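You operate a simulated robot arm through the tools that you are given. There is no shell and no other tool. Be economical: measure what you need, move in short steps, check, and stop when the job is done.

The job below is to be done with a simulated robot arm. You get a single attempt, and the scene is never put back.

## Task
Put things in order on the quilt. At the end: the black basin plug stands where the beige oat jar stood; the teal travel bottle (marked "SHAMPOO") from the quilt stands on top of the green paperweight; the beige oat jar stands where the green pad stood; the brown cedar block from the quilt is on the silver tray; the green pad stands on top of the blue album; whatever was shut is shut again. Leave all else as you found it, and nothing knocked over.
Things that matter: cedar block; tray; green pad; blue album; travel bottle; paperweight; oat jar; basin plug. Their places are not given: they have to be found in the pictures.

The check looks at the end state, three seconds after you hand in, the way a careful person would. Anything else that was tipped, shoved, dropped, spilled or broken makes it a failure.

## Robot
A 7-joint arm with a two-finger parallel gripper, fixed in place. Base frame: the origin is at the foot of the arm, x ahead of it, y to its left, z up; the work surface is at about z = 70. Readings come in cm, rad, newtons and seconds.
With the tool pointing down near the work surface it reaches from about 28 to 68 cm from the base axis. Its first joint turns from -1.152 to 1.152 rad. Payload 1.57 kg.
The TCP is the grasp point between the finger pads, 3 cm short of the fingertips. In the tool frame z runs along the fingers and y along their closing line. Largest opening 11 cm; finger width 2.4, thickness 1.2; the body of the gripper, 4.8 by 11.2 cm, starts 7.8 cm behind the TCP.
Orientation is told as [roll, pitch, yaw] about the base's x, y, z axes, in that order, counted from this pose: with the fingers straight down and closing along the base's y, the tool's x points along the base's -x, its y along +y and its z along -z.

## Interface
- The arm moves only by the tool jog_arm. Its argument "rows" is a list of rows, each a list of 6 numbers: the shift along the base's x, y, z in cm, then the turn, a rotation vector about the base's x, y, z in rad. In form: [[x, y, z, ax, ay, az], ...]. A call has 1 to 8 rows; each row shifts and turns the commanded pose from where the row before left it. "fingers" is the finger opening in cm, from 0 to 11, set as the call begins (left out, the last holds). Rows are played at 5 a second. More than 5 cm and 0.15 rad between two rows, or a gripper value outside its range, and nothing of the call is played. A pose out of reach is approached as far as the arm can. The call stops where the force on the tool passes 40 N (or 10 N more than at its start, if that is more) or the arm is blocked; 0.2 s more then pass. Each finger travels about 10.8 cm/s and halts on what it meets, pressing with about 21 N; the grip force reading is that of the motor and also rises with nothing between the fingers. The clock runs only during rows and for 0.2 s after the last one: add rows that do not move to give the fingers time. It gives the time, the measured TCP pose, the force on the tool (base axes), the opening and the grip force at its end, in the units of the frame above (readings bear some noise).
- Cameras (640 x 400 px; columns grow to the right, rows downward): "scene" is fixed at [14.94, -37.75, 139.76]; the picture's right is [0.92, -0.39, 0.00], its down [-0.24, -0.57, -0.78] and it looks along [0.30, 0.72, -0.62] (base axes); focal length 319 px, centre (320, 200). "wrist" rides on the gripper at [-3.6, 0, -8] in the tool frame; the picture's right is [0.00, -1.00, 0.00], its down [0.97, 0.00, -0.24] and it looks along [0.24, 0.00, 0.97] (tool axes); focal length 218 px, centre (320, 200).
- camera(camera): a new picture of that camera. No time passes.
- point_at(camera, pixels): for up to 12 pixels [column, row] of the newest picture of that camera ("zoom" is the newest enlarged one), the place [x, y, z] in the base frame of the surface seen there, good to about 0.2 cm, but the place of the scene camera against the robot may be out by one fixed shift of up to 1.2 cm in any direction. No time passes.
- close_up(camera, box): a new picture of the part [left, top, right, bottom] of that camera's present view, enlarged. No time passes.
- job_done(): hands the job in; it is judged then, once.

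Go step by step. Measure first, check grasps and placings, and put right what went wrong. The budget is 80 turns and 38 pictures, counting those below and the enlarged ones. Unless the task says otherwise, let go and move clear before handing in, and close with one line.

The tools are called after "Request:" by a JSON object that holds its "api" and its "payload". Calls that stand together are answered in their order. jog_arm: Moves the arm, as the interface text tells. Its arguments: {"type":"object","properties":{"rows":{"type":"array","items":{"type":"array","items":{"type":"number"}}},"fingers":{"type":"number"}},"required":["rows"]} The other tools are called the same way: camera (camera) takes a picture; point_at (camera, pixels) gives the place of the surface under pixels of a picture; close_up (camera, box) takes an enlarged picture of a part of a camera's view; job_done () hands the job in.

At the start:

```text
t: 0.0
position: [41.23, 10.8, 101.89]
tcp_rot: [-0.001, 0.0, 0.001]
ft_force: [0.0, 0.3, 0.0]
gripper_width: 11.0
finger_force: 0.1
```

scene: 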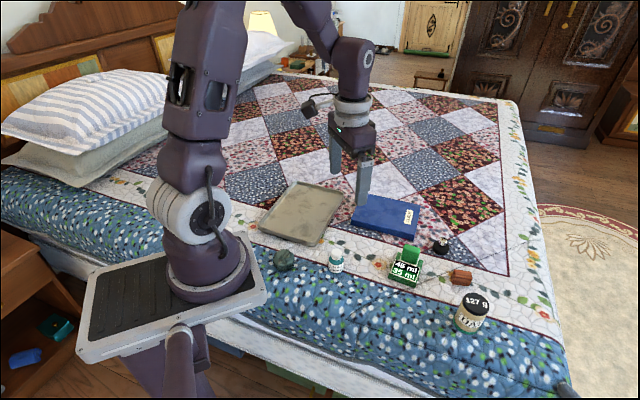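
wrist: 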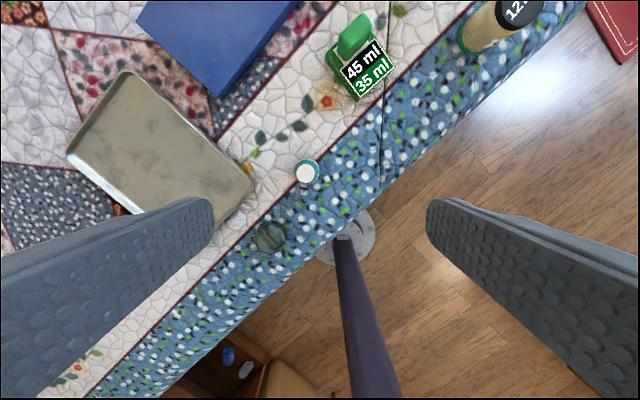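

The scene shows the tray (300,212), the album (385,215), a green pad (405,265), the bottle (336,260), the paperweight (284,260), the jar (472,312), the cedar block (461,276) and the plug (440,246). I'll enlarge that area and measure.

Request:
{"api": "close_up", "payload": {"camera": "scene", "box": [250, 170, 410, 290]}}

Request:
{"api": "close_up", "payload": {"camera": "scene", "box": [370, 220, 530, 340]}}

```text
3.33 times, centred on (330, 230) of scene
```

zoom: 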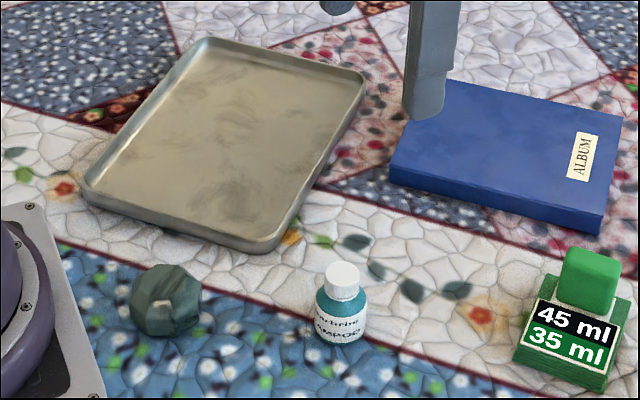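

```text
3.33 times, centred on (450, 280) of scene
```

zoom: 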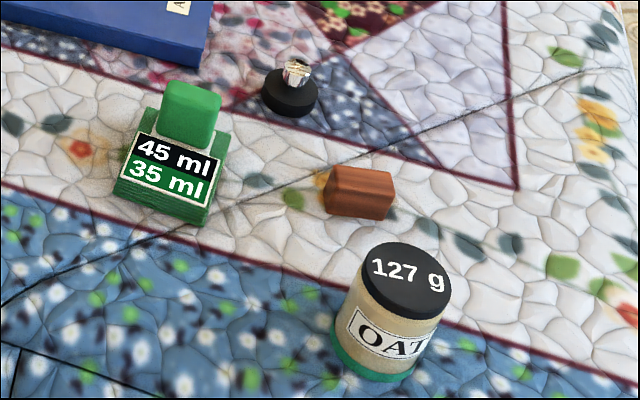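

The pad at zoom (170,150) looks like a base with a smaller block on it, and the jar has a green ring at its foot. I'll measure points on this zoom.

Request:
{"api": "point_at", "payload": {"camera": "zoom", "pixels": [[190, 100], [160, 140], [150, 115], [115, 190], [205, 220], [290, 100], [297, 70], [362, 178], [355, 210], [405, 275], [375, 350], [365, 378]]}}

Request:
{"api": "close_up", "payload": {"camera": "wrist", "box": [300, 0, 460, 100]}}

```text
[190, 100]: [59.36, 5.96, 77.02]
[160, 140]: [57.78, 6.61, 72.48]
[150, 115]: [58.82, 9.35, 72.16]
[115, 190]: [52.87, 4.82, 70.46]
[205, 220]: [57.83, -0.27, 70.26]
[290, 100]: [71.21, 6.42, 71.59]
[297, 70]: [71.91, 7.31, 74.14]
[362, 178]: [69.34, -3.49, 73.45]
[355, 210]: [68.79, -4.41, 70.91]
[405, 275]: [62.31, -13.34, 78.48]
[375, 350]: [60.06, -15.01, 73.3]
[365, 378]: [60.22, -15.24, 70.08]
```

```text
4.00 times, centred on (380, 50) of wrist
```

zoom: 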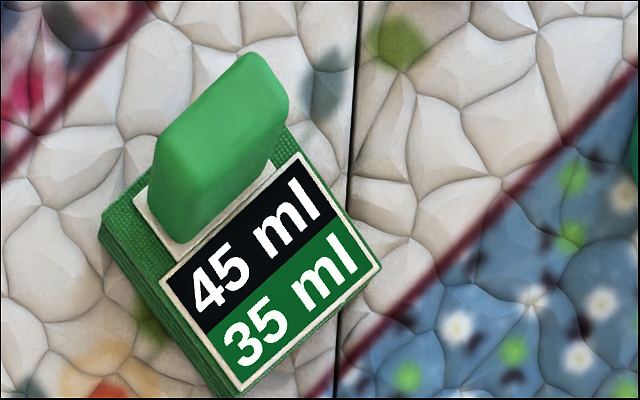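

The pad is one piece with a raised handle. The plug and cedar block are near the reach limit. I'll move the wrist camera over the right-hand side so I can measure in robot coordinates.

Request:
{"api": "jog_arm", "payload": {"rows": [[4, -3, 0, 0, 0, 0], [4, -3, 0, 0, 0, 0], [4, -3, 0, 0, 0, 0], [2, -2, 0, 0, 0, 0], [0, 0, 0, 0, 0, 0]]}}

Request:
{"api": "camera", "payload": {"camera": "wrist"}}

```text
t: 1.2
position: [55.46, -0.36, 101.89]
tcp_rot: [0.0, -0.001, 0.001]
ft_force: [0.3, 0.2, 0.5]
gripper_width: 10.96
finger_force: 0.0
```

```text
32 pictures are left
```

wrist: 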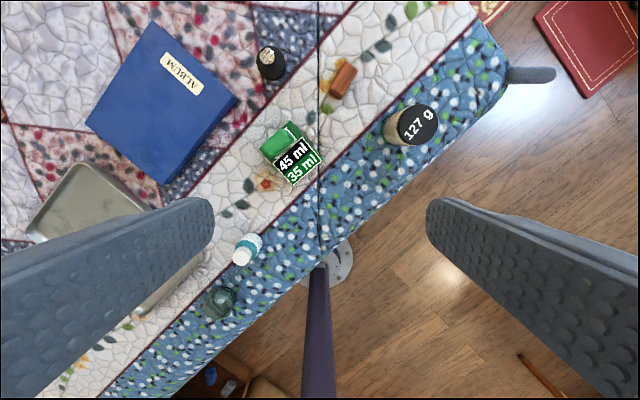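

All the objects are visible. I'll measure the pad (283,145), cedar (343,80), jar (410,125), plug (270,63), bottle (247,248), paperweight (220,302) and the album.

Request:
{"api": "point_at", "payload": {"camera": "wrist", "pixels": [[263, 149], [294, 136], [290, 122], [303, 125], [319, 160], [294, 186], [345, 62], [357, 68], [343, 97], [330, 92], [418, 122], [266, 55]]}}

Request:
{"api": "point_at", "payload": {"camera": "wrist", "pixels": [[272, 68], [240, 257], [257, 236], [220, 302], [212, 295], [232, 300], [154, 24], [238, 100], [160, 183], [87, 122], [75, 166], [160, 206]]}}

Request:
{"api": "close_up", "payload": {"camera": "wrist", "box": [240, 30, 448, 160]}}

```text
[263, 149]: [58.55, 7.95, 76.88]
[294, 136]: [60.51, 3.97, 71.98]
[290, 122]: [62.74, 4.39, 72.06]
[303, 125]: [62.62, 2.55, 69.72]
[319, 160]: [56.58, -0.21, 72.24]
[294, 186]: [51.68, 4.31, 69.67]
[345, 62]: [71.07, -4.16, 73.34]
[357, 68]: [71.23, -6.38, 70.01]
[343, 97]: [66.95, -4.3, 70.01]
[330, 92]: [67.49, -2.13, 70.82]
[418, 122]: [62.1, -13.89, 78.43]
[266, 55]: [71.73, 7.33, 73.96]
```

```text
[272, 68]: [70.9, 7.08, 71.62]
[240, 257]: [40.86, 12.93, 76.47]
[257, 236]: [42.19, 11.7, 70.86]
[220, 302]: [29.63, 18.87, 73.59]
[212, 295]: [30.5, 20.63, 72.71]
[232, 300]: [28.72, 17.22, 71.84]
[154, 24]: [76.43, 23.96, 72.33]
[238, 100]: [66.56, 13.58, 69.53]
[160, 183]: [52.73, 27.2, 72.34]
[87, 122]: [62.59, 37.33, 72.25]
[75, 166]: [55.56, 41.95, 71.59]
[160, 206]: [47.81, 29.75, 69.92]
```

```text
3.08 times, centred on (344, 95) of wrist
```

zoom: 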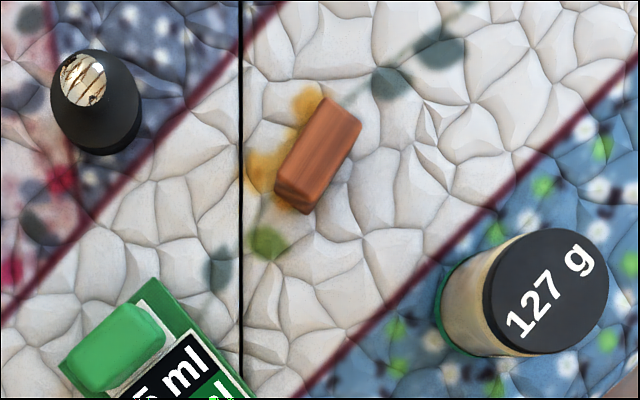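

The scene camera's offset is small, about 0.3 cm. The bottle is at about (41.2,12.5) and the paperweight at (29.6,18.9), so I'll move above them for a close look.

Request:
{"api": "jog_arm", "payload": {"rows": [[-4.5, 2.2, 0, 0, 0, 0], [-4.5, 2.2, 0, 0, 0, 0], [-4.5, 2.2, -3, 0, 0, 0], [-4, 3, -4, 0, 0, 0], [0, 2.4, -4, 0, 0, 0], [0, 2.5, 0, 0, 0, 0], [0, 0, 0, 0, 0, 0]]}}

Request:
{"api": "camera", "payload": {"camera": "wrist"}}

```text
refused: row 3 steps farther than a row can; nothing moved
```

```text
30 pictures are left
```

wrist: 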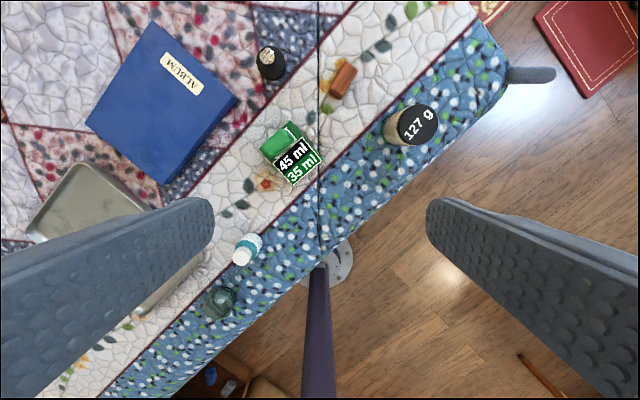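

The third row was over the 5 cm limit, so nothing moved. I'll use smaller steps.

Request:
{"api": "jog_arm", "payload": {"rows": [[-4, 2.4, 0, 0, 0, 0], [-4, 2.4, 0, 0, 0, 0], [-4, 2.4, 0, 0, 0, 0], [-4, 2.4, 0, 0, 0, 0], [-2, 2.4, -3, 0, 0, 0], [0, 1.5, -4, 0, 0, 0], [0, 1.5, -4, 0, 0, 0], [0, 0, 0, 0, 0, 0]]}}

Request:
{"api": "camera", "payload": {"camera": "wrist"}}

```text
t: 3.0
position: [37.18, 14.95, 90.81]
tcp_rot: [-0.001, 0.0, 0.0]
ft_force: [0.7, -0.1, 0.4]
gripper_width: 11.02
finger_force: 0.0
```

```text
29 pictures are left
```

wrist: 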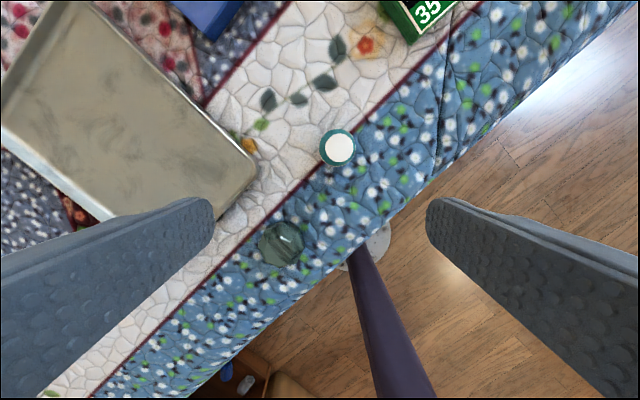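

Request:
{"api": "close_up", "payload": {"camera": "wrist", "box": [240, 110, 400, 280]}}

Request:
{"api": "point_at", "payload": {"camera": "wrist", "pixels": [[340, 148], [327, 148], [353, 148], [340, 134], [340, 160], [281, 242], [270, 235], [290, 230], [292, 250], [275, 255], [262, 243], [300, 245]]}}

```text
2.35 times, centred on (320, 195) of wrist
```

zoom: 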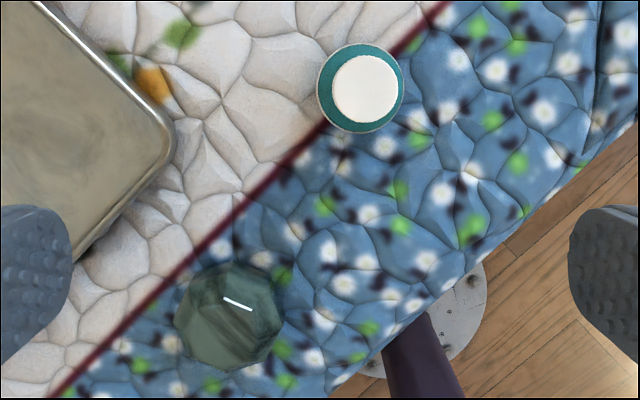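

```text
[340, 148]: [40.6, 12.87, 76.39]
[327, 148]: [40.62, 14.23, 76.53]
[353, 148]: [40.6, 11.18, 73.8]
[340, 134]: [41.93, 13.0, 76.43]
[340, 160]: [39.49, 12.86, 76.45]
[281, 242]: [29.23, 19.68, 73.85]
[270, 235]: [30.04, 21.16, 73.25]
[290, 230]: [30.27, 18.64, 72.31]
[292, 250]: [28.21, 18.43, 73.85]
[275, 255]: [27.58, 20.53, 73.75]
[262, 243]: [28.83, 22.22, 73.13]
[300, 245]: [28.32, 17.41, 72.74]
```

The bottle's axis is at about (40.7,12.85). I'll sample the paperweight more densely to find its flat top.

Request:
{"api": "point_at", "payload": {"camera": "zoom", "pixels": [[200, 300], [200, 320], [200, 340], [215, 290], [215, 350], [230, 320], [245, 285], [245, 345], [260, 300], [260, 320], [260, 340], [230, 360]]}}

Request:
{"api": "point_at", "payload": {"camera": "zoom", "pixels": [[190, 320], [180, 320], [270, 320], [280, 320], [230, 280], [230, 270], [230, 300], [230, 340], [230, 350], [318, 85], [405, 85], [362, 133]]}}

```text
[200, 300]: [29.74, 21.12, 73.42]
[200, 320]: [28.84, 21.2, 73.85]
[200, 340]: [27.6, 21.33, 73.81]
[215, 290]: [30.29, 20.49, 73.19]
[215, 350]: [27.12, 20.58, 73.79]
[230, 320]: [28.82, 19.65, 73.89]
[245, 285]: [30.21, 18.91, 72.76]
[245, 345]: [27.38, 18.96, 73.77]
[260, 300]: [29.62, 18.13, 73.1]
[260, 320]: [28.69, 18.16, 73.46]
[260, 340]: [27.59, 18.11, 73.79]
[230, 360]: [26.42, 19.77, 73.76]
```

```text
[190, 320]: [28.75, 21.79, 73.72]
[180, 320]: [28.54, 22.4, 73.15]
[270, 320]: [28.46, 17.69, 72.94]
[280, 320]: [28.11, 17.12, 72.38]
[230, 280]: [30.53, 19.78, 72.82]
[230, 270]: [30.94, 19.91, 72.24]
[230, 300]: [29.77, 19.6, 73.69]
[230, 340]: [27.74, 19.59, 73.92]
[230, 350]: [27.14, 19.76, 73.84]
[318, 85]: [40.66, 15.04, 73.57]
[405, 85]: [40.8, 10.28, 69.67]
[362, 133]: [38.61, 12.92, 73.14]
```

The flat top is centred at about (27.9,19.7,73.85). I'll line up over the bottle with an 8 cm opening and start down.

Request:
{"api": "jog_arm", "payload": {"fingers": 8, "rows": [[3.5, -2.1, 0, 0, 0, 0], [0, 0, -4, 0, 0, 0], [0, 0, -4, 0, 0, 0], [0, 0, -4, 0, 0, 0], [0, 0, -3, 0, 0, 0], [0, 0, -2, 0, 0, 0], [0, 0, 0, 0, 0, 0]]}}

```text
t: 4.6
position: [40.72, 12.64, 73.79]
tcp_rot: [0.0, 0.0, 0.0]
ft_force: [0.0, -0.2, -0.2]
gripper_width: 7.99
finger_force: 0.1
```

Request:
{"api": "jog_arm", "payload": {"fingers": 2, "rows": [[0, 0, 0, 0, 0, 0], [0, 0, 0, 0, 0, 0], [0, 0, 0, 0, 0, 0], [0, 0, 3, 0, 0, 0], [0, 0, 4, 0, 0, 0], [0, 0, 0, 0, 0, 0]]}}

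Request:
{"api": "camera", "payload": {"camera": "wrist"}}

```text
t: 6.0
position: [40.74, 12.38, 80.98]
tcp_rot: [0.001, 0.001, 0.002]
ft_force: [0.0, 0.2, 0.0]
gripper_width: 2.01
finger_force: 0.1
```

```text
27 pictures are left
```

wrist: 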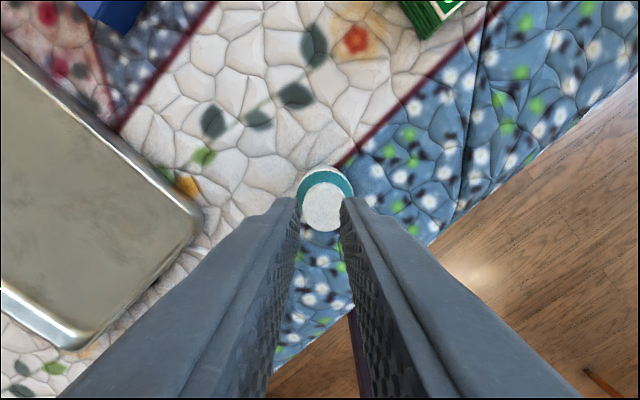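

The fingers closed fully to 2.0 and the bottle stayed down, so it slipped out. I'll check where it is now.

Request:
{"api": "close_up", "payload": {"camera": "wrist", "box": [270, 150, 370, 250]}}

Request:
{"api": "point_at", "payload": {"camera": "wrist", "pixels": [[324, 200], [324, 183], [324, 228], [304, 205], [324, 173], [300, 185], [350, 185], [324, 166]]}}

Request:
{"api": "close_up", "payload": {"camera": "scene", "box": [270, 210, 400, 290]}}

```text
4.00 times, centred on (320, 200) of wrist
```

zoom: 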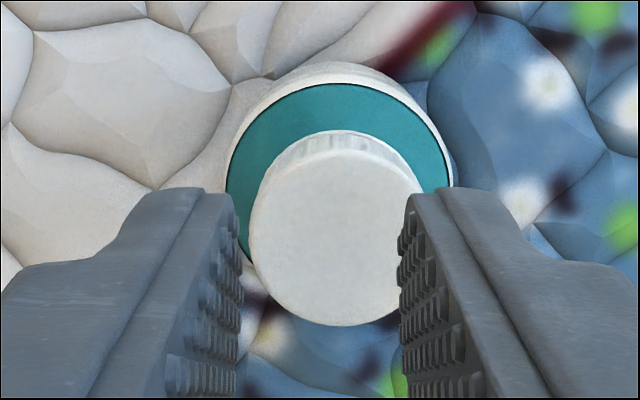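

```text
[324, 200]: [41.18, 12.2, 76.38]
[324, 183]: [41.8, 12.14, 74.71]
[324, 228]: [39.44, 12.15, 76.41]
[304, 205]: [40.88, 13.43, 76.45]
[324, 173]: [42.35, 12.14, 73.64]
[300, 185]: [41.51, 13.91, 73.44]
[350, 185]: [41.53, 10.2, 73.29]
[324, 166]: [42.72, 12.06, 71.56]
```

```text
4.92 times, centred on (335, 250) of scene
```

zoom: 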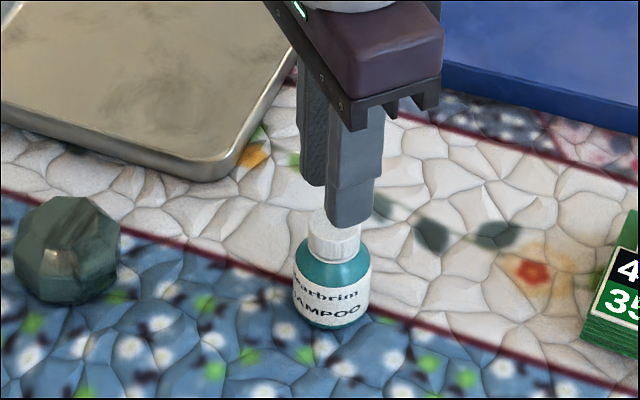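

The bottle is upright at about (40.6,12.1). I'll go back down a little lower, grip, and read the width before lifting.

Request:
{"api": "jog_arm", "payload": {"fingers": 7, "rows": [[0, 0, 0, 0, 0, 0], [0, -0.3, 0, 0, 0, 0], [0, 0, -4, 0, 0, 0], [0, 0, -3.6, 0, 0, 0], [0, 0, 0, 0, 0, 0]]}}

Request:
{"api": "jog_arm", "payload": {"fingers": 0, "rows": [[0, 0, 0, 0, 0, 0], [0, 0, 0, 0, 0, 0], [0, 0, 0, 0, 0, 0], [0, 0, 0, 0, 0, 0]]}}

```text
t: 7.2
position: [40.81, 12.55, 73.25]
tcp_rot: [-0.001, 0.0, 0.001]
ft_force: [0.0, 0.8, -0.5]
gripper_width: 7.03
finger_force: 0.1
```

```text
t: 8.2
position: [40.84, 12.5, 73.33]
tcp_rot: [-0.001, 0.0, 0.0]
ft_force: [0.2, 0.0, -0.1]
gripper_width: 4.09
finger_force: 21.0
```

It's gripped now, width 4.09 at 21 N. I'll lift slowly.

Request:
{"api": "jog_arm", "payload": {"rows": [[0, 0, 0.3, 0, 0, 0], [0, 0, 0.5, 0, 0, 0], [0, 0, 1, 0, 0, 0], [0, 0, 1, 0, 0, 0], [0, 0, 1, 0, 0, 0], [0, 0, 1.5, 0, 0, 0], [0, 0, 0, 0, 0, 0]]}}

Request:
{"api": "camera", "payload": {"camera": "wrist"}}

```text
t: 9.8
position: [40.99, 12.46, 78.73]
tcp_rot: [-0.001, 0.001, 0.001]
ft_force: [-0.9, 0.4, -0.6]
gripper_width: 4.08
finger_force: 21.2
```

```text
24 pictures are left
```

wrist: 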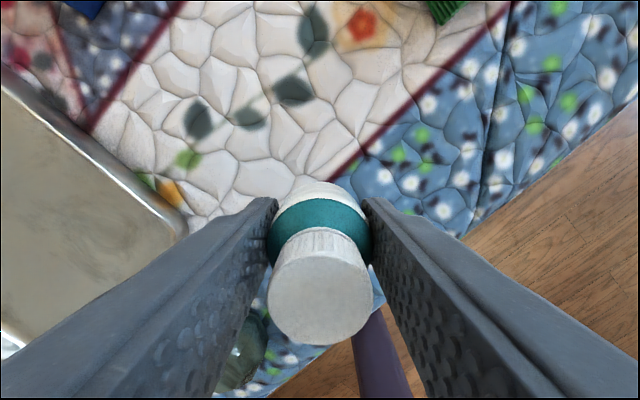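

The bottle is held and lifted. I'll check its offset from the TCP using the cap centre (320,295) and edges.

Request:
{"api": "point_at", "payload": {"camera": "wrist", "pixels": [[320, 262], [320, 295], [320, 338], [275, 295], [362, 295]]}}

```text
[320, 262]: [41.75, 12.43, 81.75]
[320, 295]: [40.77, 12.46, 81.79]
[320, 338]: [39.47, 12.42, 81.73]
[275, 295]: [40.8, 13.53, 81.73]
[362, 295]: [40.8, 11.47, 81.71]
```

The bottle's axis is at (40.65,12.46). I'll raise it, carry it over the paperweight and stop just above.

Request:
{"api": "jog_arm", "payload": {"rows": [[0, 0, 2.5, 0, 0, 0], [-2.5, 1.5, 0, 0, 0, 0], [-2.5, 1.5, 0, 0, 0, 0], [-2.5, 1.5, 0, 0, 0, 0], [-2.6, 1.5, 0, 0, 0, 0], [-2.6, 1.25, 0, 0, 0, 0], [0, 0, -2.5, 0, 0, 0], [0, 0, 0, 0, 0, 0]]}}

Request:
{"api": "close_up", "payload": {"camera": "scene", "box": [230, 200, 360, 280]}}

```text
t: 11.6
position: [27.86, 19.55, 78.79]
tcp_rot: [-0.001, 0.0, -0.001]
ft_force: [0.4, 0.8, -0.6]
gripper_width: 4.09
finger_force: 21.5
```

```text
4.92 times, centred on (295, 240) of scene
```

zoom: 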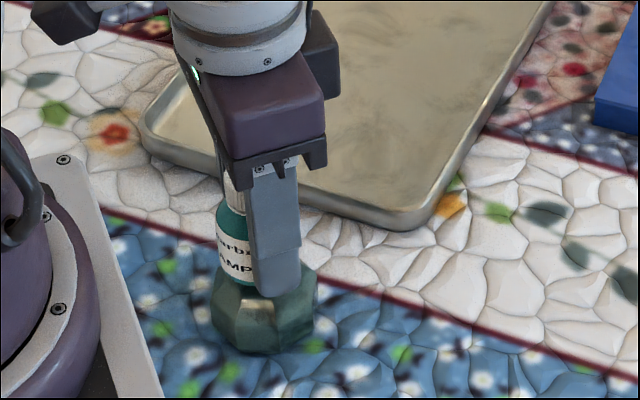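

The bottle looks a little left of the paperweight's middle (242 against 262). I'll measure both in this picture.

Request:
{"api": "point_at", "payload": {"camera": "zoom", "pixels": [[214, 300], [316, 300], [262, 348], [225, 260], [247, 260], [240, 240], [218, 240], [310, 270], [217, 285], [240, 290], [262, 306], [300, 300]]}}

```text
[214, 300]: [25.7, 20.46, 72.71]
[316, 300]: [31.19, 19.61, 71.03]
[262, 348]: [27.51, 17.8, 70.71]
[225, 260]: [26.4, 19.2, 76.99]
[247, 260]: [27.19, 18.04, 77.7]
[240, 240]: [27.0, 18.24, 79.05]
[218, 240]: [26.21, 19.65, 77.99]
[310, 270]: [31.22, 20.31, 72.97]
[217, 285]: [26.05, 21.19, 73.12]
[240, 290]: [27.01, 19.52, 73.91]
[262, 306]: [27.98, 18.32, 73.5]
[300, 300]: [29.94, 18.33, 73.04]
```

The finger hides the bottle's right side. Its true centre is about px 260, so it is aligned. I'll lower it in small steps.

Request:
{"api": "jog_arm", "payload": {"rows": [[0.1, 0.1, -0.5, 0, 0, 0], [0, 0, -0.4, 0, 0, 0], [0, 0, -0.3, 0, 0, 0], [0, 0, -0.2, 0, 0, 0], [0, 0, -0.1, 0, 0, 0], [0, 0, 0, 0, 0, 0]]}}

```text
t: 13.0
position: [28.04, 19.75, 77.24]
tcp_rot: [0.001, 0.0, -0.001]
ft_force: [2.7, -2.9, 18.3]
gripper_width: 4.08
finger_force: 21.0
```

It has made contact at 18 N. I'll ease off slightly, open, and pull straight up.

Request:
{"api": "jog_arm", "payload": {"rows": [[0, 0, 0.1, 0, 0, 0], [0, 0, 0, 0, 0, 0]]}}

Request:
{"api": "jog_arm", "payload": {"fingers": 7, "rows": [[0, 0, 0, 0, 0, 0], [0, 0, 0, 0, 0, 0], [0, 0, 2, 0, 0, 0], [0, 0, 4, 0, 0, 0], [0, 0, 4, 0, 0, 0], [0, 0, 4, 0, 0, 0], [0, 0, 0, 0, 0, 0]]}}

Request:
{"api": "close_up", "payload": {"camera": "scene", "box": [230, 180, 390, 280]}}

```text
t: 13.6
position: [28.03, 19.8, 77.18]
tcp_rot: [-0.001, 0.0, 0.002]
ft_force: [-0.7, 0.8, -0.4]
gripper_width: 4.08
finger_force: 21.1
```

```text
t: 15.2
position: [27.98, 19.79, 91.43]
tcp_rot: [0.0, 0.001, 0.002]
ft_force: [0.2, -0.1, -0.7]
gripper_width: 6.99
finger_force: 0.2
```

```text
4.00 times, centred on (310, 230) of scene
```

zoom: 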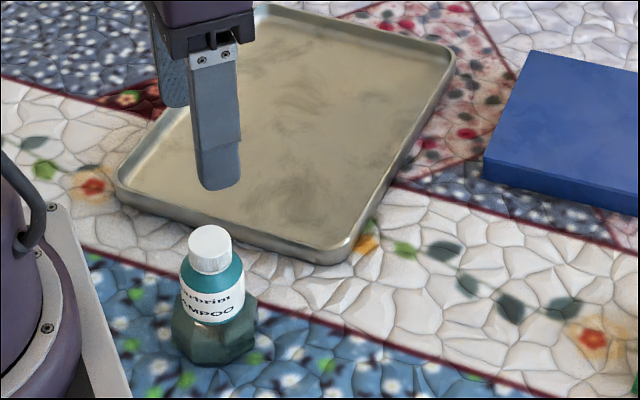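

The bottle stands upright on the paperweight. Next is the cedar block, whose long axis is turned about -0.52 rad. I'll move toward it.

Request:
{"api": "jog_arm", "payload": {"rows": [[4.2, -2.6, 0, 0, 0, 0], [4.2, -2.6, 0, 0, 0, 0], [4.2, -2.6, 0, 0, 0, 0], [4.2, -2.6, 0, 0, 0, 0], [4.2, -2.6, 0, 0, 0, -0.13], [4.2, -2.6, 0, 0, 0, -0.13], [4.2, -2.6, 0, 0, 0, -0.13], [0, 0, 0, 0, 0, -0.13]]}}

Request:
{"api": "jog_arm", "payload": {"rows": [[3, -2.6, 0, 0, 0, 0], [3, -2.6, 0, 0, 0, 0], [1, 0, 0, 0, 0, 0], [0, 0, 0, 0, 0, 0]]}}

Request:
{"api": "camera", "payload": {"camera": "wrist"}}

```text
t: 17.0
position: [57.64, 1.33, 91.1]
tcp_rot: [0.001, 0.0, -0.522]
ft_force: [0.2, 0.5, 0.1]
gripper_width: 7.03
finger_force: 0.0
```

```text
t: 18.0
position: [64.56, -3.63, 91.21]
tcp_rot: [0.002, 0.0, -0.519]
ft_force: [0.1, -0.2, -0.4]
gripper_width: 7.03
finger_force: 0.1
```

```text
21 pictures are left
```

wrist: 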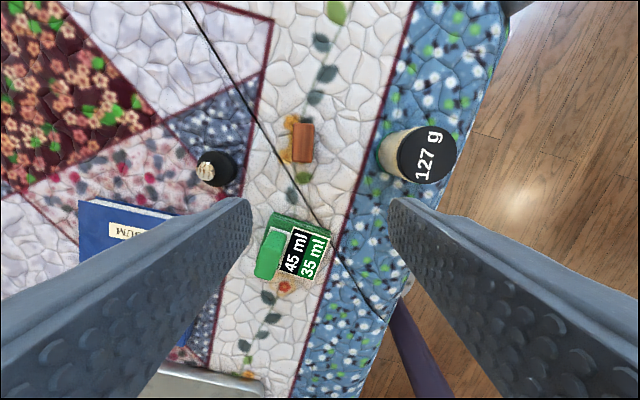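

The cedar block (303,143) is now lined up with the tool. I'll measure its edges along with the pad, jar and plug.

Request:
{"api": "point_at", "payload": {"camera": "wrist", "pixels": [[303, 143], [293, 125], [314, 125], [293, 160], [313, 160], [204, 171], [222, 168], [228, 185], [426, 155], [408, 155], [445, 155], [426, 178]]}}

Request:
{"api": "point_at", "payload": {"camera": "wrist", "pixels": [[286, 235], [268, 230], [284, 228], [258, 278], [274, 278], [270, 255], [329, 238], [328, 260], [318, 280], [272, 215], [300, 270], [285, 250]]}}

Request:
{"api": "close_up", "payload": {"camera": "wrist", "box": [190, 110, 350, 300]}}

```text
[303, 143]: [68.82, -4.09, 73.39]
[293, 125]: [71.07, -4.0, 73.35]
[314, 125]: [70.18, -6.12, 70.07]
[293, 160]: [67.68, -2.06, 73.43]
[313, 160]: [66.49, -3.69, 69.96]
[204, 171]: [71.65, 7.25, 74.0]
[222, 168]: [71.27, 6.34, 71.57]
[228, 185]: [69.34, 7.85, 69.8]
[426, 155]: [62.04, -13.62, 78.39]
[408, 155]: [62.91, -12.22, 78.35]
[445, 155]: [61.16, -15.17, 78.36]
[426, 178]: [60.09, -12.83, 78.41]
```

```text
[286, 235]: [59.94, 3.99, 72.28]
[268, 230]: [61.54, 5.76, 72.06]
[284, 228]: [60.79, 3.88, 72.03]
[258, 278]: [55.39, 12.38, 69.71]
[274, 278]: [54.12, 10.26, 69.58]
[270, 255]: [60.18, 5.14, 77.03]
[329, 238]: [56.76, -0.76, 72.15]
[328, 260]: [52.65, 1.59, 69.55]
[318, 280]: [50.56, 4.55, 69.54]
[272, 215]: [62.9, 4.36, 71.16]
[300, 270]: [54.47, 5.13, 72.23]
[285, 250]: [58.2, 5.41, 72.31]
```

```text
2.11 times, centred on (270, 205) of wrist
```

zoom: 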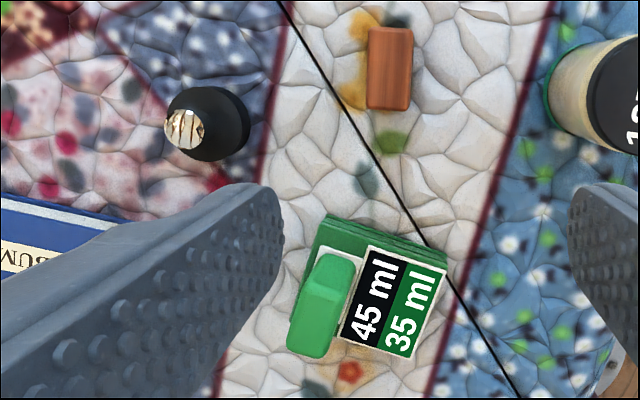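

The cedar centre is (68.85,-4.1), its top 73.4, its width about 2.3. I'll move over it with a 5 cm opening and descend in stages.

Request:
{"api": "jog_arm", "payload": {"fingers": 5.5, "rows": [[4.3, -0.45, 0, 0, 0, 0], [0, 0, -4, 0, 0, 0], [0, 0, -4, 0, 0, 0], [0, 0, -4, 0, 0, 0], [0, 0, -2, 0, 0, 0], [0, 0, 0, 0, 0, 0]]}}

```text
t: 19.4
position: [68.68, -4.27, 77.22]
tcp_rot: [0.002, 0.002, -0.52]
ft_force: [0.1, 0.5, -0.2]
gripper_width: 5.5
finger_force: 0.0
```

Request:
{"api": "jog_arm", "payload": {"rows": [[0.1, 0.1, -2, 0, 0, 0], [0, 0, -1.8, 0, 0, 0], [0, 0, 0, 0, 0, 0]]}}

Request:
{"api": "jog_arm", "payload": {"fingers": 0, "rows": [[0, 0, 0, 0, 0, 0], [0, 0, 0, 0, 0, 0], [0, 0, 0, 0, 0, 0], [0, 0, 0, 0, 0, 0]]}}

```text
t: 20.2
position: [67.86, -4.05, 73.41]
tcp_rot: [0.001, 0.0, -0.521]
ft_force: [0.3, -0.8, -0.2]
gripper_width: 5.5
finger_force: 0.1
out of reach, approached as far as the arm can: row 1
```

```text
t: 21.2
position: [67.88, -4.07, 73.56]
tcp_rot: [0.001, 0.0, -0.52]
ft_force: [-0.6, 0.5, -0.9]
gripper_width: 2.25
finger_force: 20.3
```

It reached x=67.9 and has the block at width 2.25. I'll lift slowly and back in a little.

Request:
{"api": "jog_arm", "payload": {"rows": [[-0.8, 0, 0.3, 0, 0, 0], [0, 0, 0.7, 0, 0, 0], [0, 0, 1, 0, 0, 0], [-1, 0.5, 1.5, 0, 0, 0], [-1, 1, 2, 0, 0, 0], [-1, 1, 2, 0, 0, 0], [0, 0, 0, 0, 0, 0]]}}

Request:
{"api": "camera", "payload": {"camera": "wrist"}}

```text
t: 22.8
position: [64.32, -1.41, 81.21]
tcp_rot: [0.001, -0.001, -0.522]
ft_force: [-0.7, 0.8, -0.2]
gripper_width: 2.26
finger_force: 20.5
out of reach, approached as far as the arm can: row 1
```

```text
19 pictures are left
```

wrist: 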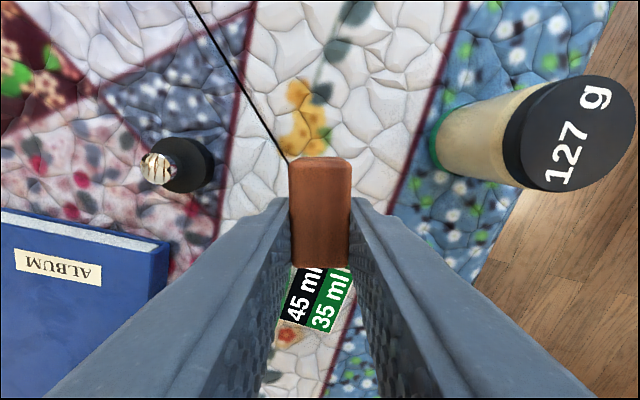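

The cedar block is held. I'll measure the tray on the scene picture at its corners and centre.

Request:
{"api": "point_at", "payload": {"camera": "scene", "pixels": [[300, 213], [301, 184], [340, 192], [317, 241], [258, 228], [325, 215], [280, 215], [308, 225]]}}

```text
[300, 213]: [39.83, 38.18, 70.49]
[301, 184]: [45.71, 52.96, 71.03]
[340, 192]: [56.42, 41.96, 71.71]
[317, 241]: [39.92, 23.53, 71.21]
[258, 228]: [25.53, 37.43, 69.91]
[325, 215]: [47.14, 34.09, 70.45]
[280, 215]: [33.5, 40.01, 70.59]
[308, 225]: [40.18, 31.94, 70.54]
```

The tray floor is z 70.5, and I'll aim for about (44,35). I'll lift and carry the block over.

Request:
{"api": "jog_arm", "payload": {"rows": [[0, 0, 4, 0, 0, 0], [-1.5, 2, 3.5, 0, 0, 0], [-2, 4, 0, 0, 0, 0], [-2, 4, 0, 0, 0, 0], [-2, 4, 0, 0, 0, 0], [-2, 4, 0, 0, 0, 0], [-2, 4, 0, 0, 0, 0], [-2, 4, 0, 0, 0, 0]]}}

Request:
{"api": "jog_arm", "payload": {"rows": [[-2, 4, 0, 0, 0, 0], [-2, 4, 0, 0, 0, 0], [-2, 2.4, 0, 0, 0, 0], [0, 0, -4, 0, 0, 0], [0, 0, -4, 0, 0, 0], [0, 0, -4, 0, 0, 0], [0, 0, 0, 0, 0, 0]]}}

Request:
{"api": "camera", "payload": {"camera": "wrist"}}

```text
t: 24.6
position: [50.82, 24.56, 88.58]
tcp_rot: [-0.001, 0.0, -0.52]
ft_force: [-0.8, 0.5, 0.8]
gripper_width: 2.3
finger_force: 20.3
```

```text
t: 26.2
position: [44.82, 35.18, 76.36]
tcp_rot: [-0.001, 0.0, -0.521]
ft_force: [0.3, 0.1, -0.1]
gripper_width: 2.25
finger_force: 20.1
```

```text
18 pictures are left
```

wrist: 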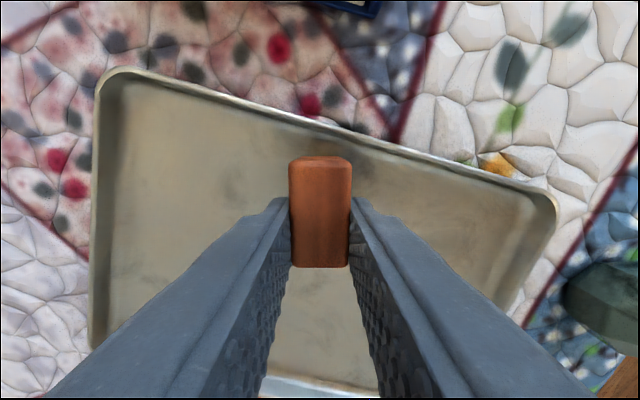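

The block is over the tray but close to its far wall. I'll shift it (-2.2,+1.2) and lower until contact.

Request:
{"api": "jog_arm", "payload": {"rows": [[-2.2, 1.2, 0, 0, 0, 0], [0, 0, -1.2, 0, 0, 0], [0, 0, -0.6, 0, 0, 0], [0, 0, -0.3, 0, 0, 0], [0, 0, -0.2, 0, 0, 0], [0, 0, 0, 0, 0, 0]]}}

```text
t: 27.6
position: [42.48, 36.1, 74.11]
tcp_rot: [0.002, 0.001, -0.519]
ft_force: [0.0, -0.8, 0.4]
gripper_width: 2.27
finger_force: 21.1
```

Request:
{"api": "jog_arm", "payload": {"rows": [[0, 0, -0.15, 0, 0, 0], [0, 0, -0.1, 0, 0, 0], [0, 0, 0, 0, 0, 0]]}}

```text
t: 28.4
position: [42.61, 36.15, 73.93]
tcp_rot: [0.001, 0.0, -0.52]
ft_force: [-2.7, -2.9, 19.8]
gripper_width: 2.27
finger_force: 21.5
```

Contact at 20 N. I'll release, retreat upward, and go to the pad while turning the tool to match it.

Request:
{"api": "jog_arm", "payload": {"fingers": 4.5, "rows": [[0, 0, 0.1, 0, 0, 0], [0, 0, 0, 0, 0, 0], [0, 0, 2, 0, 0, 0], [0, 0, 4, 0, 0, 0], [0, 0, 4, 0, 0, 0], [0, 0, 4, 0, 0, 0], [0, 0, 0, 0, 0, 0]]}}

Request:
{"api": "jog_arm", "payload": {"fingers": 7, "rows": [[2.1, -3.7, 0, 0, 0, -0.11], [2.1, -3.7, 0, 0, 0, -0.12], [2.1, -3.7, 0, 0, 0, -0.11], [2.1, -3.7, 0, 0, 0, 0], [2.1, -3.7, 0, 0, 0, 0], [2.1, -3.7, 0, 0, 0, 0], [2.1, -3.7, 0, 0, 0, 0], [1.5, -3.2, 0, 0, 0, 0]]}}

Request:
{"api": "camera", "payload": {"camera": "wrist"}}

Request:
{"api": "camera", "payload": {"camera": "scene"}}

```text
t: 30.0
position: [42.64, 36.16, 88.14]
tcp_rot: [0.0, 0.0, -0.519]
ft_force: [0.5, 0.3, 0.7]
gripper_width: 4.48
finger_force: 0.0
```

```text
t: 31.8
position: [58.83, 7.04, 88.2]
tcp_rot: [0.003, 0.001, -0.86]
ft_force: [0.2, -0.3, -0.1]
gripper_width: 6.98
finger_force: 0.1
```

```text
17 pictures are left
```

wrist: 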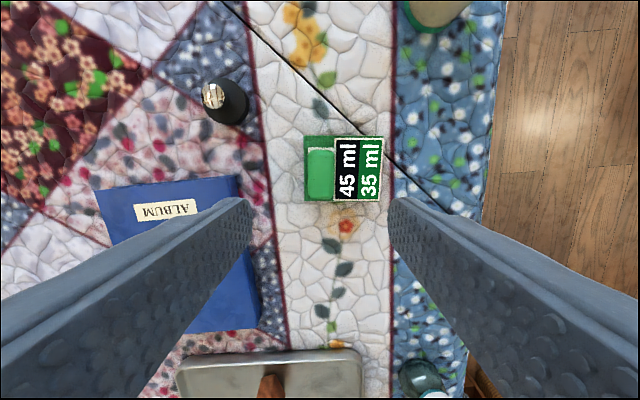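

```text
16 pictures are left
```

scene: 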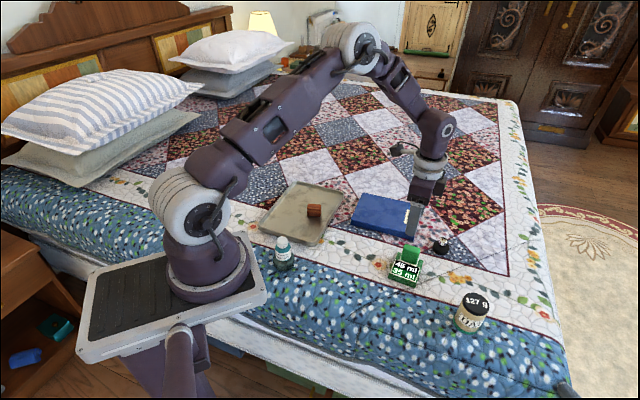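

The cedar sits in the tray and the tool is aligned with the pad. I'll measure the pad's handle and base, and the album.

Request:
{"api": "point_at", "payload": {"camera": "wrist", "pixels": [[320, 153], [320, 175], [320, 196], [310, 175], [331, 175], [307, 140], [381, 142], [378, 197], [345, 199], [96, 190], [238, 180], [260, 325]]}}

Request:
{"api": "point_at", "payload": {"camera": "scene", "pixels": [[373, 193], [357, 203], [410, 233], [417, 204], [352, 220], [352, 226], [385, 212], [395, 222], [370, 205], [410, 210], [385, 225]]}}

Request:
{"api": "close_up", "payload": {"camera": "wrist", "box": [290, 120, 400, 220]}}

```text
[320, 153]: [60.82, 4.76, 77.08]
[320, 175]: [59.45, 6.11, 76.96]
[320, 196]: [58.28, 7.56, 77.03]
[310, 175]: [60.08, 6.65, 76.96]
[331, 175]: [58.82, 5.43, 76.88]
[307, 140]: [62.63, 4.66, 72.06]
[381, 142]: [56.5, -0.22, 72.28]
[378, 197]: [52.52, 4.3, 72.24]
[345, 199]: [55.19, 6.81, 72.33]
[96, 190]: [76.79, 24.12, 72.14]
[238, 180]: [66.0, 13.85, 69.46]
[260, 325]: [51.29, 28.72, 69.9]
```

```text
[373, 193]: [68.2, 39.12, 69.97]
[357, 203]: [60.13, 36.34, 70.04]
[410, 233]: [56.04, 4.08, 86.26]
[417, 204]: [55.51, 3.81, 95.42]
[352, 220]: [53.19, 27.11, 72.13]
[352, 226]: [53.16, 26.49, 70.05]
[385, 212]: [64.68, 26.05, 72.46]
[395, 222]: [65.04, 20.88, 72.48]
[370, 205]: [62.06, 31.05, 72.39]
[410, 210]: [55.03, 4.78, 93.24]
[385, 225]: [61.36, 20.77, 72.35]
```

```text
4.00 times, centred on (345, 170) of wrist
```

zoom: 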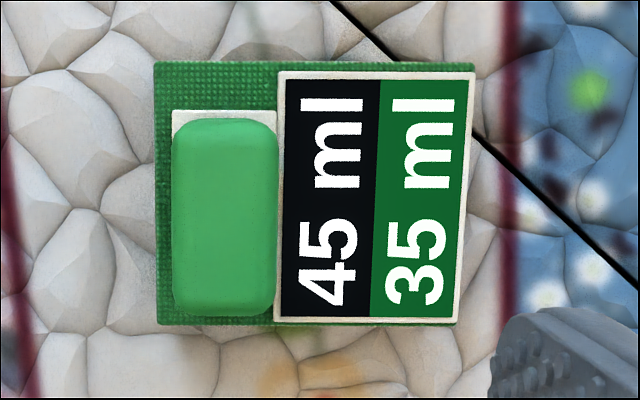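

The handle's centre is (59.45,6.15), its top 77.0, and it is square to the tool. I'll descend with a 5 cm opening to TCP z≈75.8.

Request:
{"api": "jog_arm", "payload": {"fingers": 5, "rows": [[0.55, -0.92, -3, 0, 0, 0], [0, 0, -4, 0, 0, 0], [0, 0, -3, 0, 0, 0], [0, 0, -2.3, 0, 0, 0], [0, 0, 0, 0, 0, 0]]}}

Request:
{"api": "jog_arm", "payload": {"fingers": 0, "rows": [[0, 0, 0, 0, 0, 0], [0, 0, 0, 0, 0, 0], [0, 0, 0, 0, 0, 0], [0, 0, 0, 0, 0, 0]]}}

```text
t: 33.0
position: [59.22, 6.19, 75.6]
tcp_rot: [0.001, -0.001, -0.858]
ft_force: [0.0, 0.2, -0.2]
gripper_width: 5.02
finger_force: 0.1
```

```text
t: 34.0
position: [59.22, 6.2, 75.73]
tcp_rot: [0.001, -0.001, -0.859]
ft_force: [0.5, -0.3, -0.1]
gripper_width: 2.38
finger_force: 21.3
```

The handle is gripped at 2.38. I'll lift slowly and check that it stays level.

Request:
{"api": "jog_arm", "payload": {"rows": [[0, 0, 0.3, 0, 0, 0], [0, 0, 0.5, 0, 0, 0], [0, 0, 1, 0, 0, 0], [0, 0, 1.5, 0, 0, 0], [0, 0, 2, 0, 0, 0], [0, 0, 2, 0, 0, 0], [0, 0, 1.5, 0, 0, 0], [0, 0, 0, 0, 0, 0]]}}

Request:
{"api": "camera", "payload": {"camera": "wrist"}}

```text
t: 35.8
position: [59.31, 6.25, 84.49]
tcp_rot: [-0.001, 0.001, -0.859]
ft_force: [-0.7, -0.4, -3.5]
gripper_width: 2.39
finger_force: 21.4
```

```text
14 pictures are left
```

wrist: 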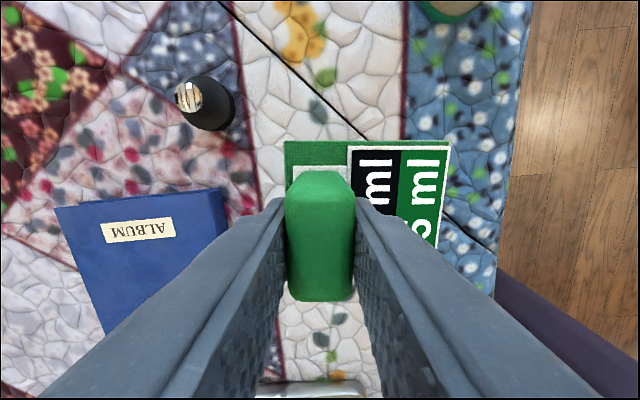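

It's held and level. I'll carry it to the album with the handle aimed at (62.1,28.2).

Request:
{"api": "jog_arm", "payload": {"rows": [[0, 4, 0, 0, 0, 0], [0, 4, 0, 0, 0, 0.04], [0.5, 4, 0, 0, 0, 0.04], [0.8, 4, 0, 0, 0, 0], [0.8, 3.5, 0, 0, 0, 0], [0.7, 2.5, 0, 0, 0, 0], [0, 0, -2, 0, 0, 0], [0, 0, -1.5, 0, 0, 0]]}}

Request:
{"api": "camera", "payload": {"camera": "wrist"}}

Request:
{"api": "camera", "payload": {"camera": "scene"}}

```text
t: 37.6
position: [62.02, 28.17, 80.84]
tcp_rot: [0.001, 0.002, -0.781]
ft_force: [-0.2, 0.1, -2.7]
gripper_width: 2.38
finger_force: 20.8
```

```text
13 pictures are left
```

wrist: 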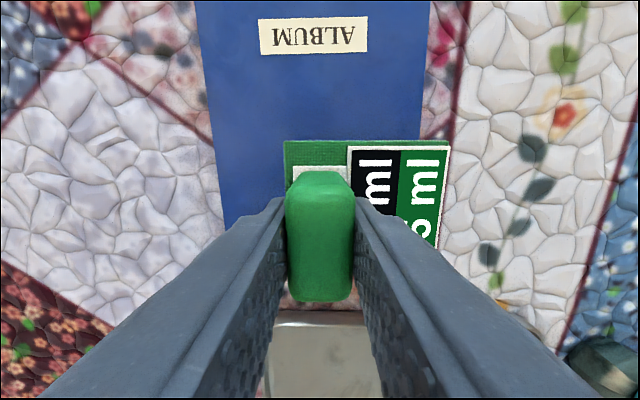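

```text
12 pictures are left
```

scene: 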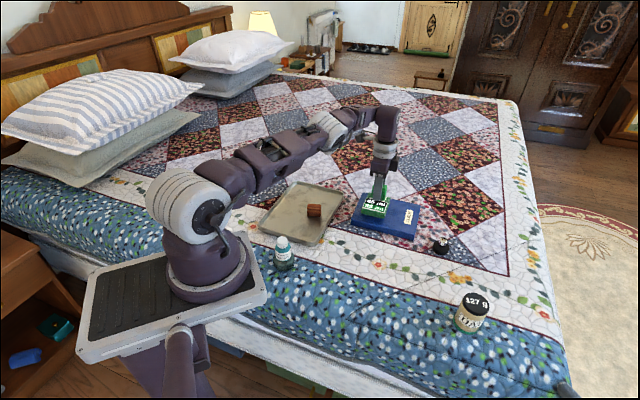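

The pad is hovering over the album. I'll check its corners against the album's corners.

Request:
{"api": "point_at", "payload": {"camera": "wrist", "pixels": [[288, 145], [446, 152], [437, 240], [420, 130], [424, 60], [215, 150], [223, 215], [280, 318]]}}

Request:
{"api": "close_up", "payload": {"camera": "scene", "box": [330, 170, 440, 250]}}

```text
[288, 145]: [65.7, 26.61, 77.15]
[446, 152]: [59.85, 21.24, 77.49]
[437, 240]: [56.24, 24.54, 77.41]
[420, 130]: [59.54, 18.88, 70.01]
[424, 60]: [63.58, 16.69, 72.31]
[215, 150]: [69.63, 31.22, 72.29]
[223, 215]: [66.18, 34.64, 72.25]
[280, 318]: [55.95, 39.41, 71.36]
```

```text
5.00 times, centred on (385, 210) of scene
```

zoom: 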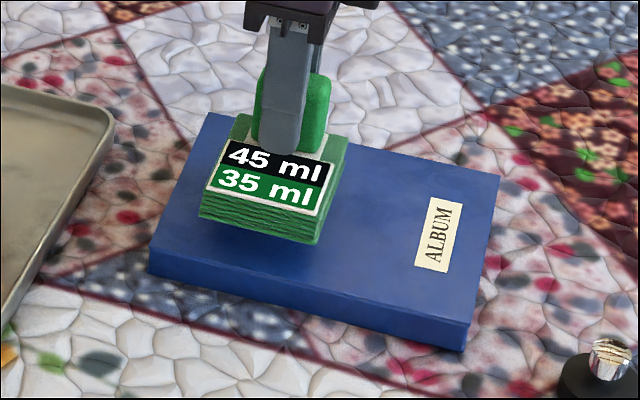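

The near-edge clearance is only about 0.5 cm. I'll shift (-0.15,+1.55), which moves the pad 1 cm inward and stays in reach, then lower gently.

Request:
{"api": "jog_arm", "payload": {"rows": [[-0.15, 1.55, 0, 0, 0, 0], [0, 0, -1.2, 0, 0, 0], [0, 0, -0.6, 0, 0, 0], [0, 0, 0, 0, 0, 0]]}}

```text
t: 38.6
position: [61.29, 29.4, 78.98]
tcp_rot: [-0.001, -0.001, -0.778]
ft_force: [0.1, -0.1, -1.6]
gripper_width: 2.38
finger_force: 21.1
out of reach, approached as far as the arm can: row 1, 2
```

The arm is at its reach limit, with about 0.9 cm of clearance at the near edge and 1.5 cm at the side. That is fully on the album, so I'll lower to contact.

Request:
{"api": "jog_arm", "payload": {"rows": [[0, 0, -0.4, 0, 0, 0], [0, 0, -0.3, 0, 0, 0], [0, 0, -0.15, 0, 0, 0], [0, 0, 0, 0, 0, 0]]}}

```text
t: 39.6
position: [61.31, 29.34, 78.34]
tcp_rot: [0.0, 0.001, -0.779]
ft_force: [-0.3, 0.2, -2.8]
gripper_width: 2.35
finger_force: 20.8
```

Request:
{"api": "jog_arm", "payload": {"rows": [[0, 0, -0.15, 0, 0, 0], [0, 0, -0.1, 0, 0, 0], [0, 0, 0, 0, 0, 0]]}}

```text
t: 40.4
position: [61.28, 29.32, 78.24]
tcp_rot: [0.001, 0.0, -0.78]
ft_force: [-6.5, -6.0, 20.5]
gripper_width: 2.39
finger_force: 20.9
```

Contact at 20 N. I'll release, rise, and check.

Request:
{"api": "jog_arm", "payload": {"fingers": 4.5, "rows": [[0, 0, 0.1, 0, 0, 0], [0, 0, 0, 0, 0, 0], [0, 0, 0, 0, 0, 0], [-0.5, -0.2, 3, 0, 0, 0], [-1, -0.5, 4, 0, 0, 0], [-1, -0.5, 4, 0, 0, 0], [0, 0, 2, 0, 0, 0], [0, 0, 0, 0, 0, 0]]}}

Request:
{"api": "close_up", "payload": {"camera": "scene", "box": [280, 170, 440, 270]}}

```text
t: 42.2
position: [58.85, 28.06, 91.24]
tcp_rot: [0.0, -0.002, -0.78]
ft_force: [-0.4, -0.7, -0.2]
gripper_width: 4.48
finger_force: 0.1
```

```text
4.00 times, centred on (360, 220) of scene
```

zoom: 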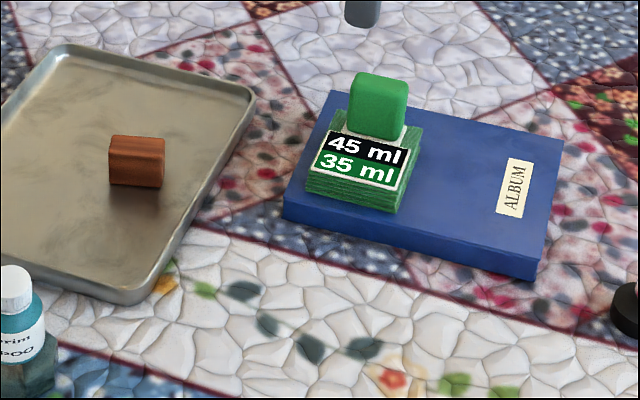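

The pad sits flat and fully on the album. Next is the jar, so I'll move over it.

Request:
{"api": "jog_arm", "payload": {"fingers": 9, "rows": [[0, -4.8, 0, 0, 0, 0.1], [0, -4.8, 0, 0, 0, 0.1], [0, -4.8, 0, 0, 0, 0.1], [0, -4.8, 0, 0, 0, 0.1], [0, -4.8, 0, 0, 0, 0.1], [0, -4.8, 0, 0, 0, 0.1], [0, -4.8, 0, 0, 0, 0.1], [0, -4.8, 0, 0, 0, 0.08]]}}

Request:
{"api": "jog_arm", "payload": {"rows": [[0, -3, 1, 0, 0, 0], [0, 0, 0, 0, 0, 0]]}}

Request:
{"api": "camera", "payload": {"camera": "wrist"}}

```text
t: 44.0
position: [58.99, -10.26, 91.02]
tcp_rot: [0.001, 0.001, 0.003]
ft_force: [0.7, -0.2, 0.4]
gripper_width: 9.0
finger_force: 0.0
```

```text
t: 44.6
position: [58.95, -13.05, 92.07]
tcp_rot: [-0.001, -0.001, 0.001]
ft_force: [-0.6, 0.6, 0.0]
gripper_width: 9.02
finger_force: 0.0
```

```text
9 pictures are left
```

wrist: 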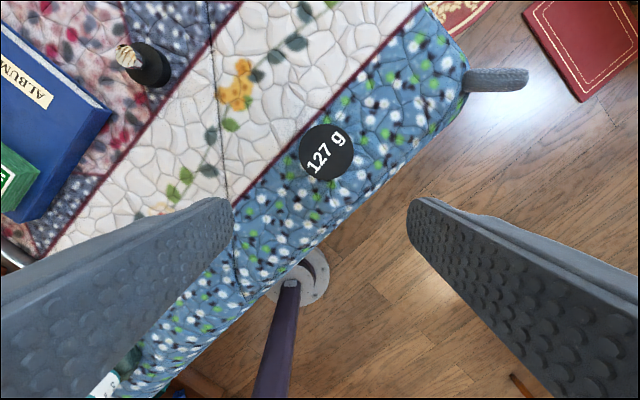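

The lid is at (326,152). I'll measure its rim, the plug and the quilt.

Request:
{"api": "point_at", "payload": {"camera": "wrist", "pixels": [[302, 153], [351, 153], [326, 128], [326, 177], [326, 152], [124, 55], [135, 52], [118, 52], [158, 52], [147, 80], [166, 66], [210, 170]]}}

```text
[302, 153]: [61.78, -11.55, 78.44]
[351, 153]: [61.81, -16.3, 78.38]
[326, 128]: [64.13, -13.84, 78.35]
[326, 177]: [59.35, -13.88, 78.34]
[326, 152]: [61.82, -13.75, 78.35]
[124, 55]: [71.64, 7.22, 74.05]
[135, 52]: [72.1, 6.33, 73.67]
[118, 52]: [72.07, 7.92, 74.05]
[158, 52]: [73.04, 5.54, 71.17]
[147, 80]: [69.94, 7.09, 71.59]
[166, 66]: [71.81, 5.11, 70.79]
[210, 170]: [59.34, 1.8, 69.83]
```

The jar's axis is (61.75,-13.9), lid diameter 4.85. I'll descend around it with a 9 cm opening.

Request:
{"api": "jog_arm", "payload": {"rows": [[2.8, -0.85, 0, 0, 0, 0], [0, 0, -4, 0, 0, 0], [0, 0, -4, 0, 0, 0], [0, 0, -4, 0, 0, 0], [0, 0, -3.5, 0, 0, 0], [0, 0, -2.2, 0, 0, 0], [0, 0, 0, 0, 0, 0]]}}

Request:
{"api": "jog_arm", "payload": {"fingers": 0, "rows": [[0, 0, 0, 0, 0, 0], [0, 0, 0, 0, 0, 0], [0, 0, 0, 0, 0, 0], [0, 0, 0, 0, 0, 0]]}}

```text
t: 46.2
position: [61.88, -14.02, 74.47]
tcp_rot: [-0.002, -0.001, 0.002]
ft_force: [-0.1, 0.4, -0.3]
gripper_width: 9.02
finger_force: 0.1
```

```text
t: 47.2
position: [61.84, -14.03, 74.57]
tcp_rot: [0.0, 0.001, 0.001]
ft_force: [0.0, -0.2, 0.5]
gripper_width: 5.52
finger_force: 20.8
```

The jar is gripped at 5.52. I'll lift slowly.

Request:
{"api": "jog_arm", "payload": {"rows": [[0, 0, 0.2, 0, 0, 0], [0, 0, 0.4, 0, 0, 0], [0, 0, 0.7, 0, 0, 0], [0, 0, 1, 0, 0, 0], [0, 0, 1.5, 0, 0, 0], [0, 0, 1.5, 0, 0, 0], [0, 0, 0, 0, 0, 0]]}}

Request:
{"api": "camera", "payload": {"camera": "scene"}}

```text
t: 48.8
position: [61.76, -13.96, 79.74]
tcp_rot: [-0.001, 0.001, 0.0]
ft_force: [-0.2, 0.0, -1.9]
gripper_width: 5.5
finger_force: 21.0
```

```text
8 pictures are left
```

scene: 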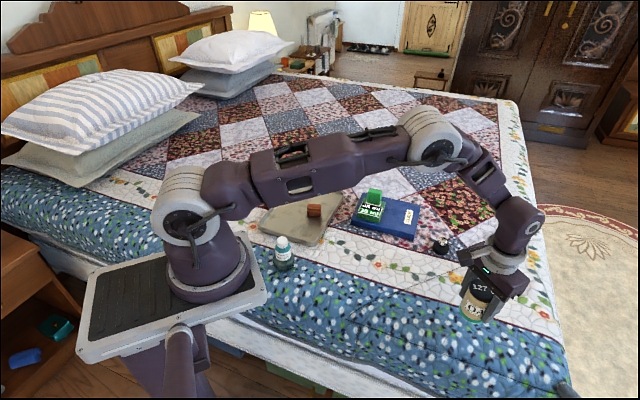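

The jar is lifted and nothing was left beneath it. I'll carry it to the pad's old centre (57.58,4.48) and lower.

Request:
{"api": "jog_arm", "payload": {"rows": [[-0.85, 3.7, 0, 0, 0, 0], [-0.85, 3.7, 0, 0, 0, 0], [-0.85, 3.7, 0, 0, 0, 0], [-0.85, 3.7, 0, 0, 0, 0], [-0.8, 3.7, 0, 0, 0, 0], [0, 0, -2.5, 0, 0, 0], [0, 0, -2, 0, 0, 0], [0, 0, 0, 0, 0, 0]]}}

```text
t: 50.6
position: [57.27, 4.64, 75.11]
tcp_rot: [0.0, 0.001, -0.001]
ft_force: [0.1, -0.4, -1.0]
gripper_width: 5.49
finger_force: 21.3
```

Request:
{"api": "jog_arm", "payload": {"rows": [[0.2, -0.1, -0.2, 0, 0, 0], [0, 0, -0.15, 0, 0, 0], [0, 0, -0.1, 0, 0, 0], [0, 0, -0.1, 0, 0, 0], [0, 0, 0, 0, 0, 0]]}}

```text
t: 51.8
position: [57.76, 4.4, 74.6]
tcp_rot: [0.001, 0.0, 0.0]
ft_force: [-0.5, -1.0, -1.7]
gripper_width: 5.51
finger_force: 20.7
```

Request:
{"api": "jog_arm", "payload": {"rows": [[0, 0, -0.1, 0, 0, 0], [0, 0, -0.1, 0, 0, 0], [0, 0, 0, 0, 0, 0]]}}

```text
t: 52.6
position: [57.7, 4.34, 74.52]
tcp_rot: [0.0, 0.0, 0.0]
ft_force: [0.5, -0.1, -0.9]
gripper_width: 5.5
finger_force: 20.7
```

Request:
{"api": "jog_arm", "payload": {"rows": [[0, 0, -0.1, 0, 0, 0], [0, 0, -0.1, 0, 0, 0], [0, 0, 0, 0, 0, 0]]}}

```text
t: 53.4
position: [57.73, 4.39, 74.51]
tcp_rot: [-0.002, -0.001, -0.001]
ft_force: [-2.0, -2.8, 16.3]
gripper_width: 5.53
finger_force: 21.1
```

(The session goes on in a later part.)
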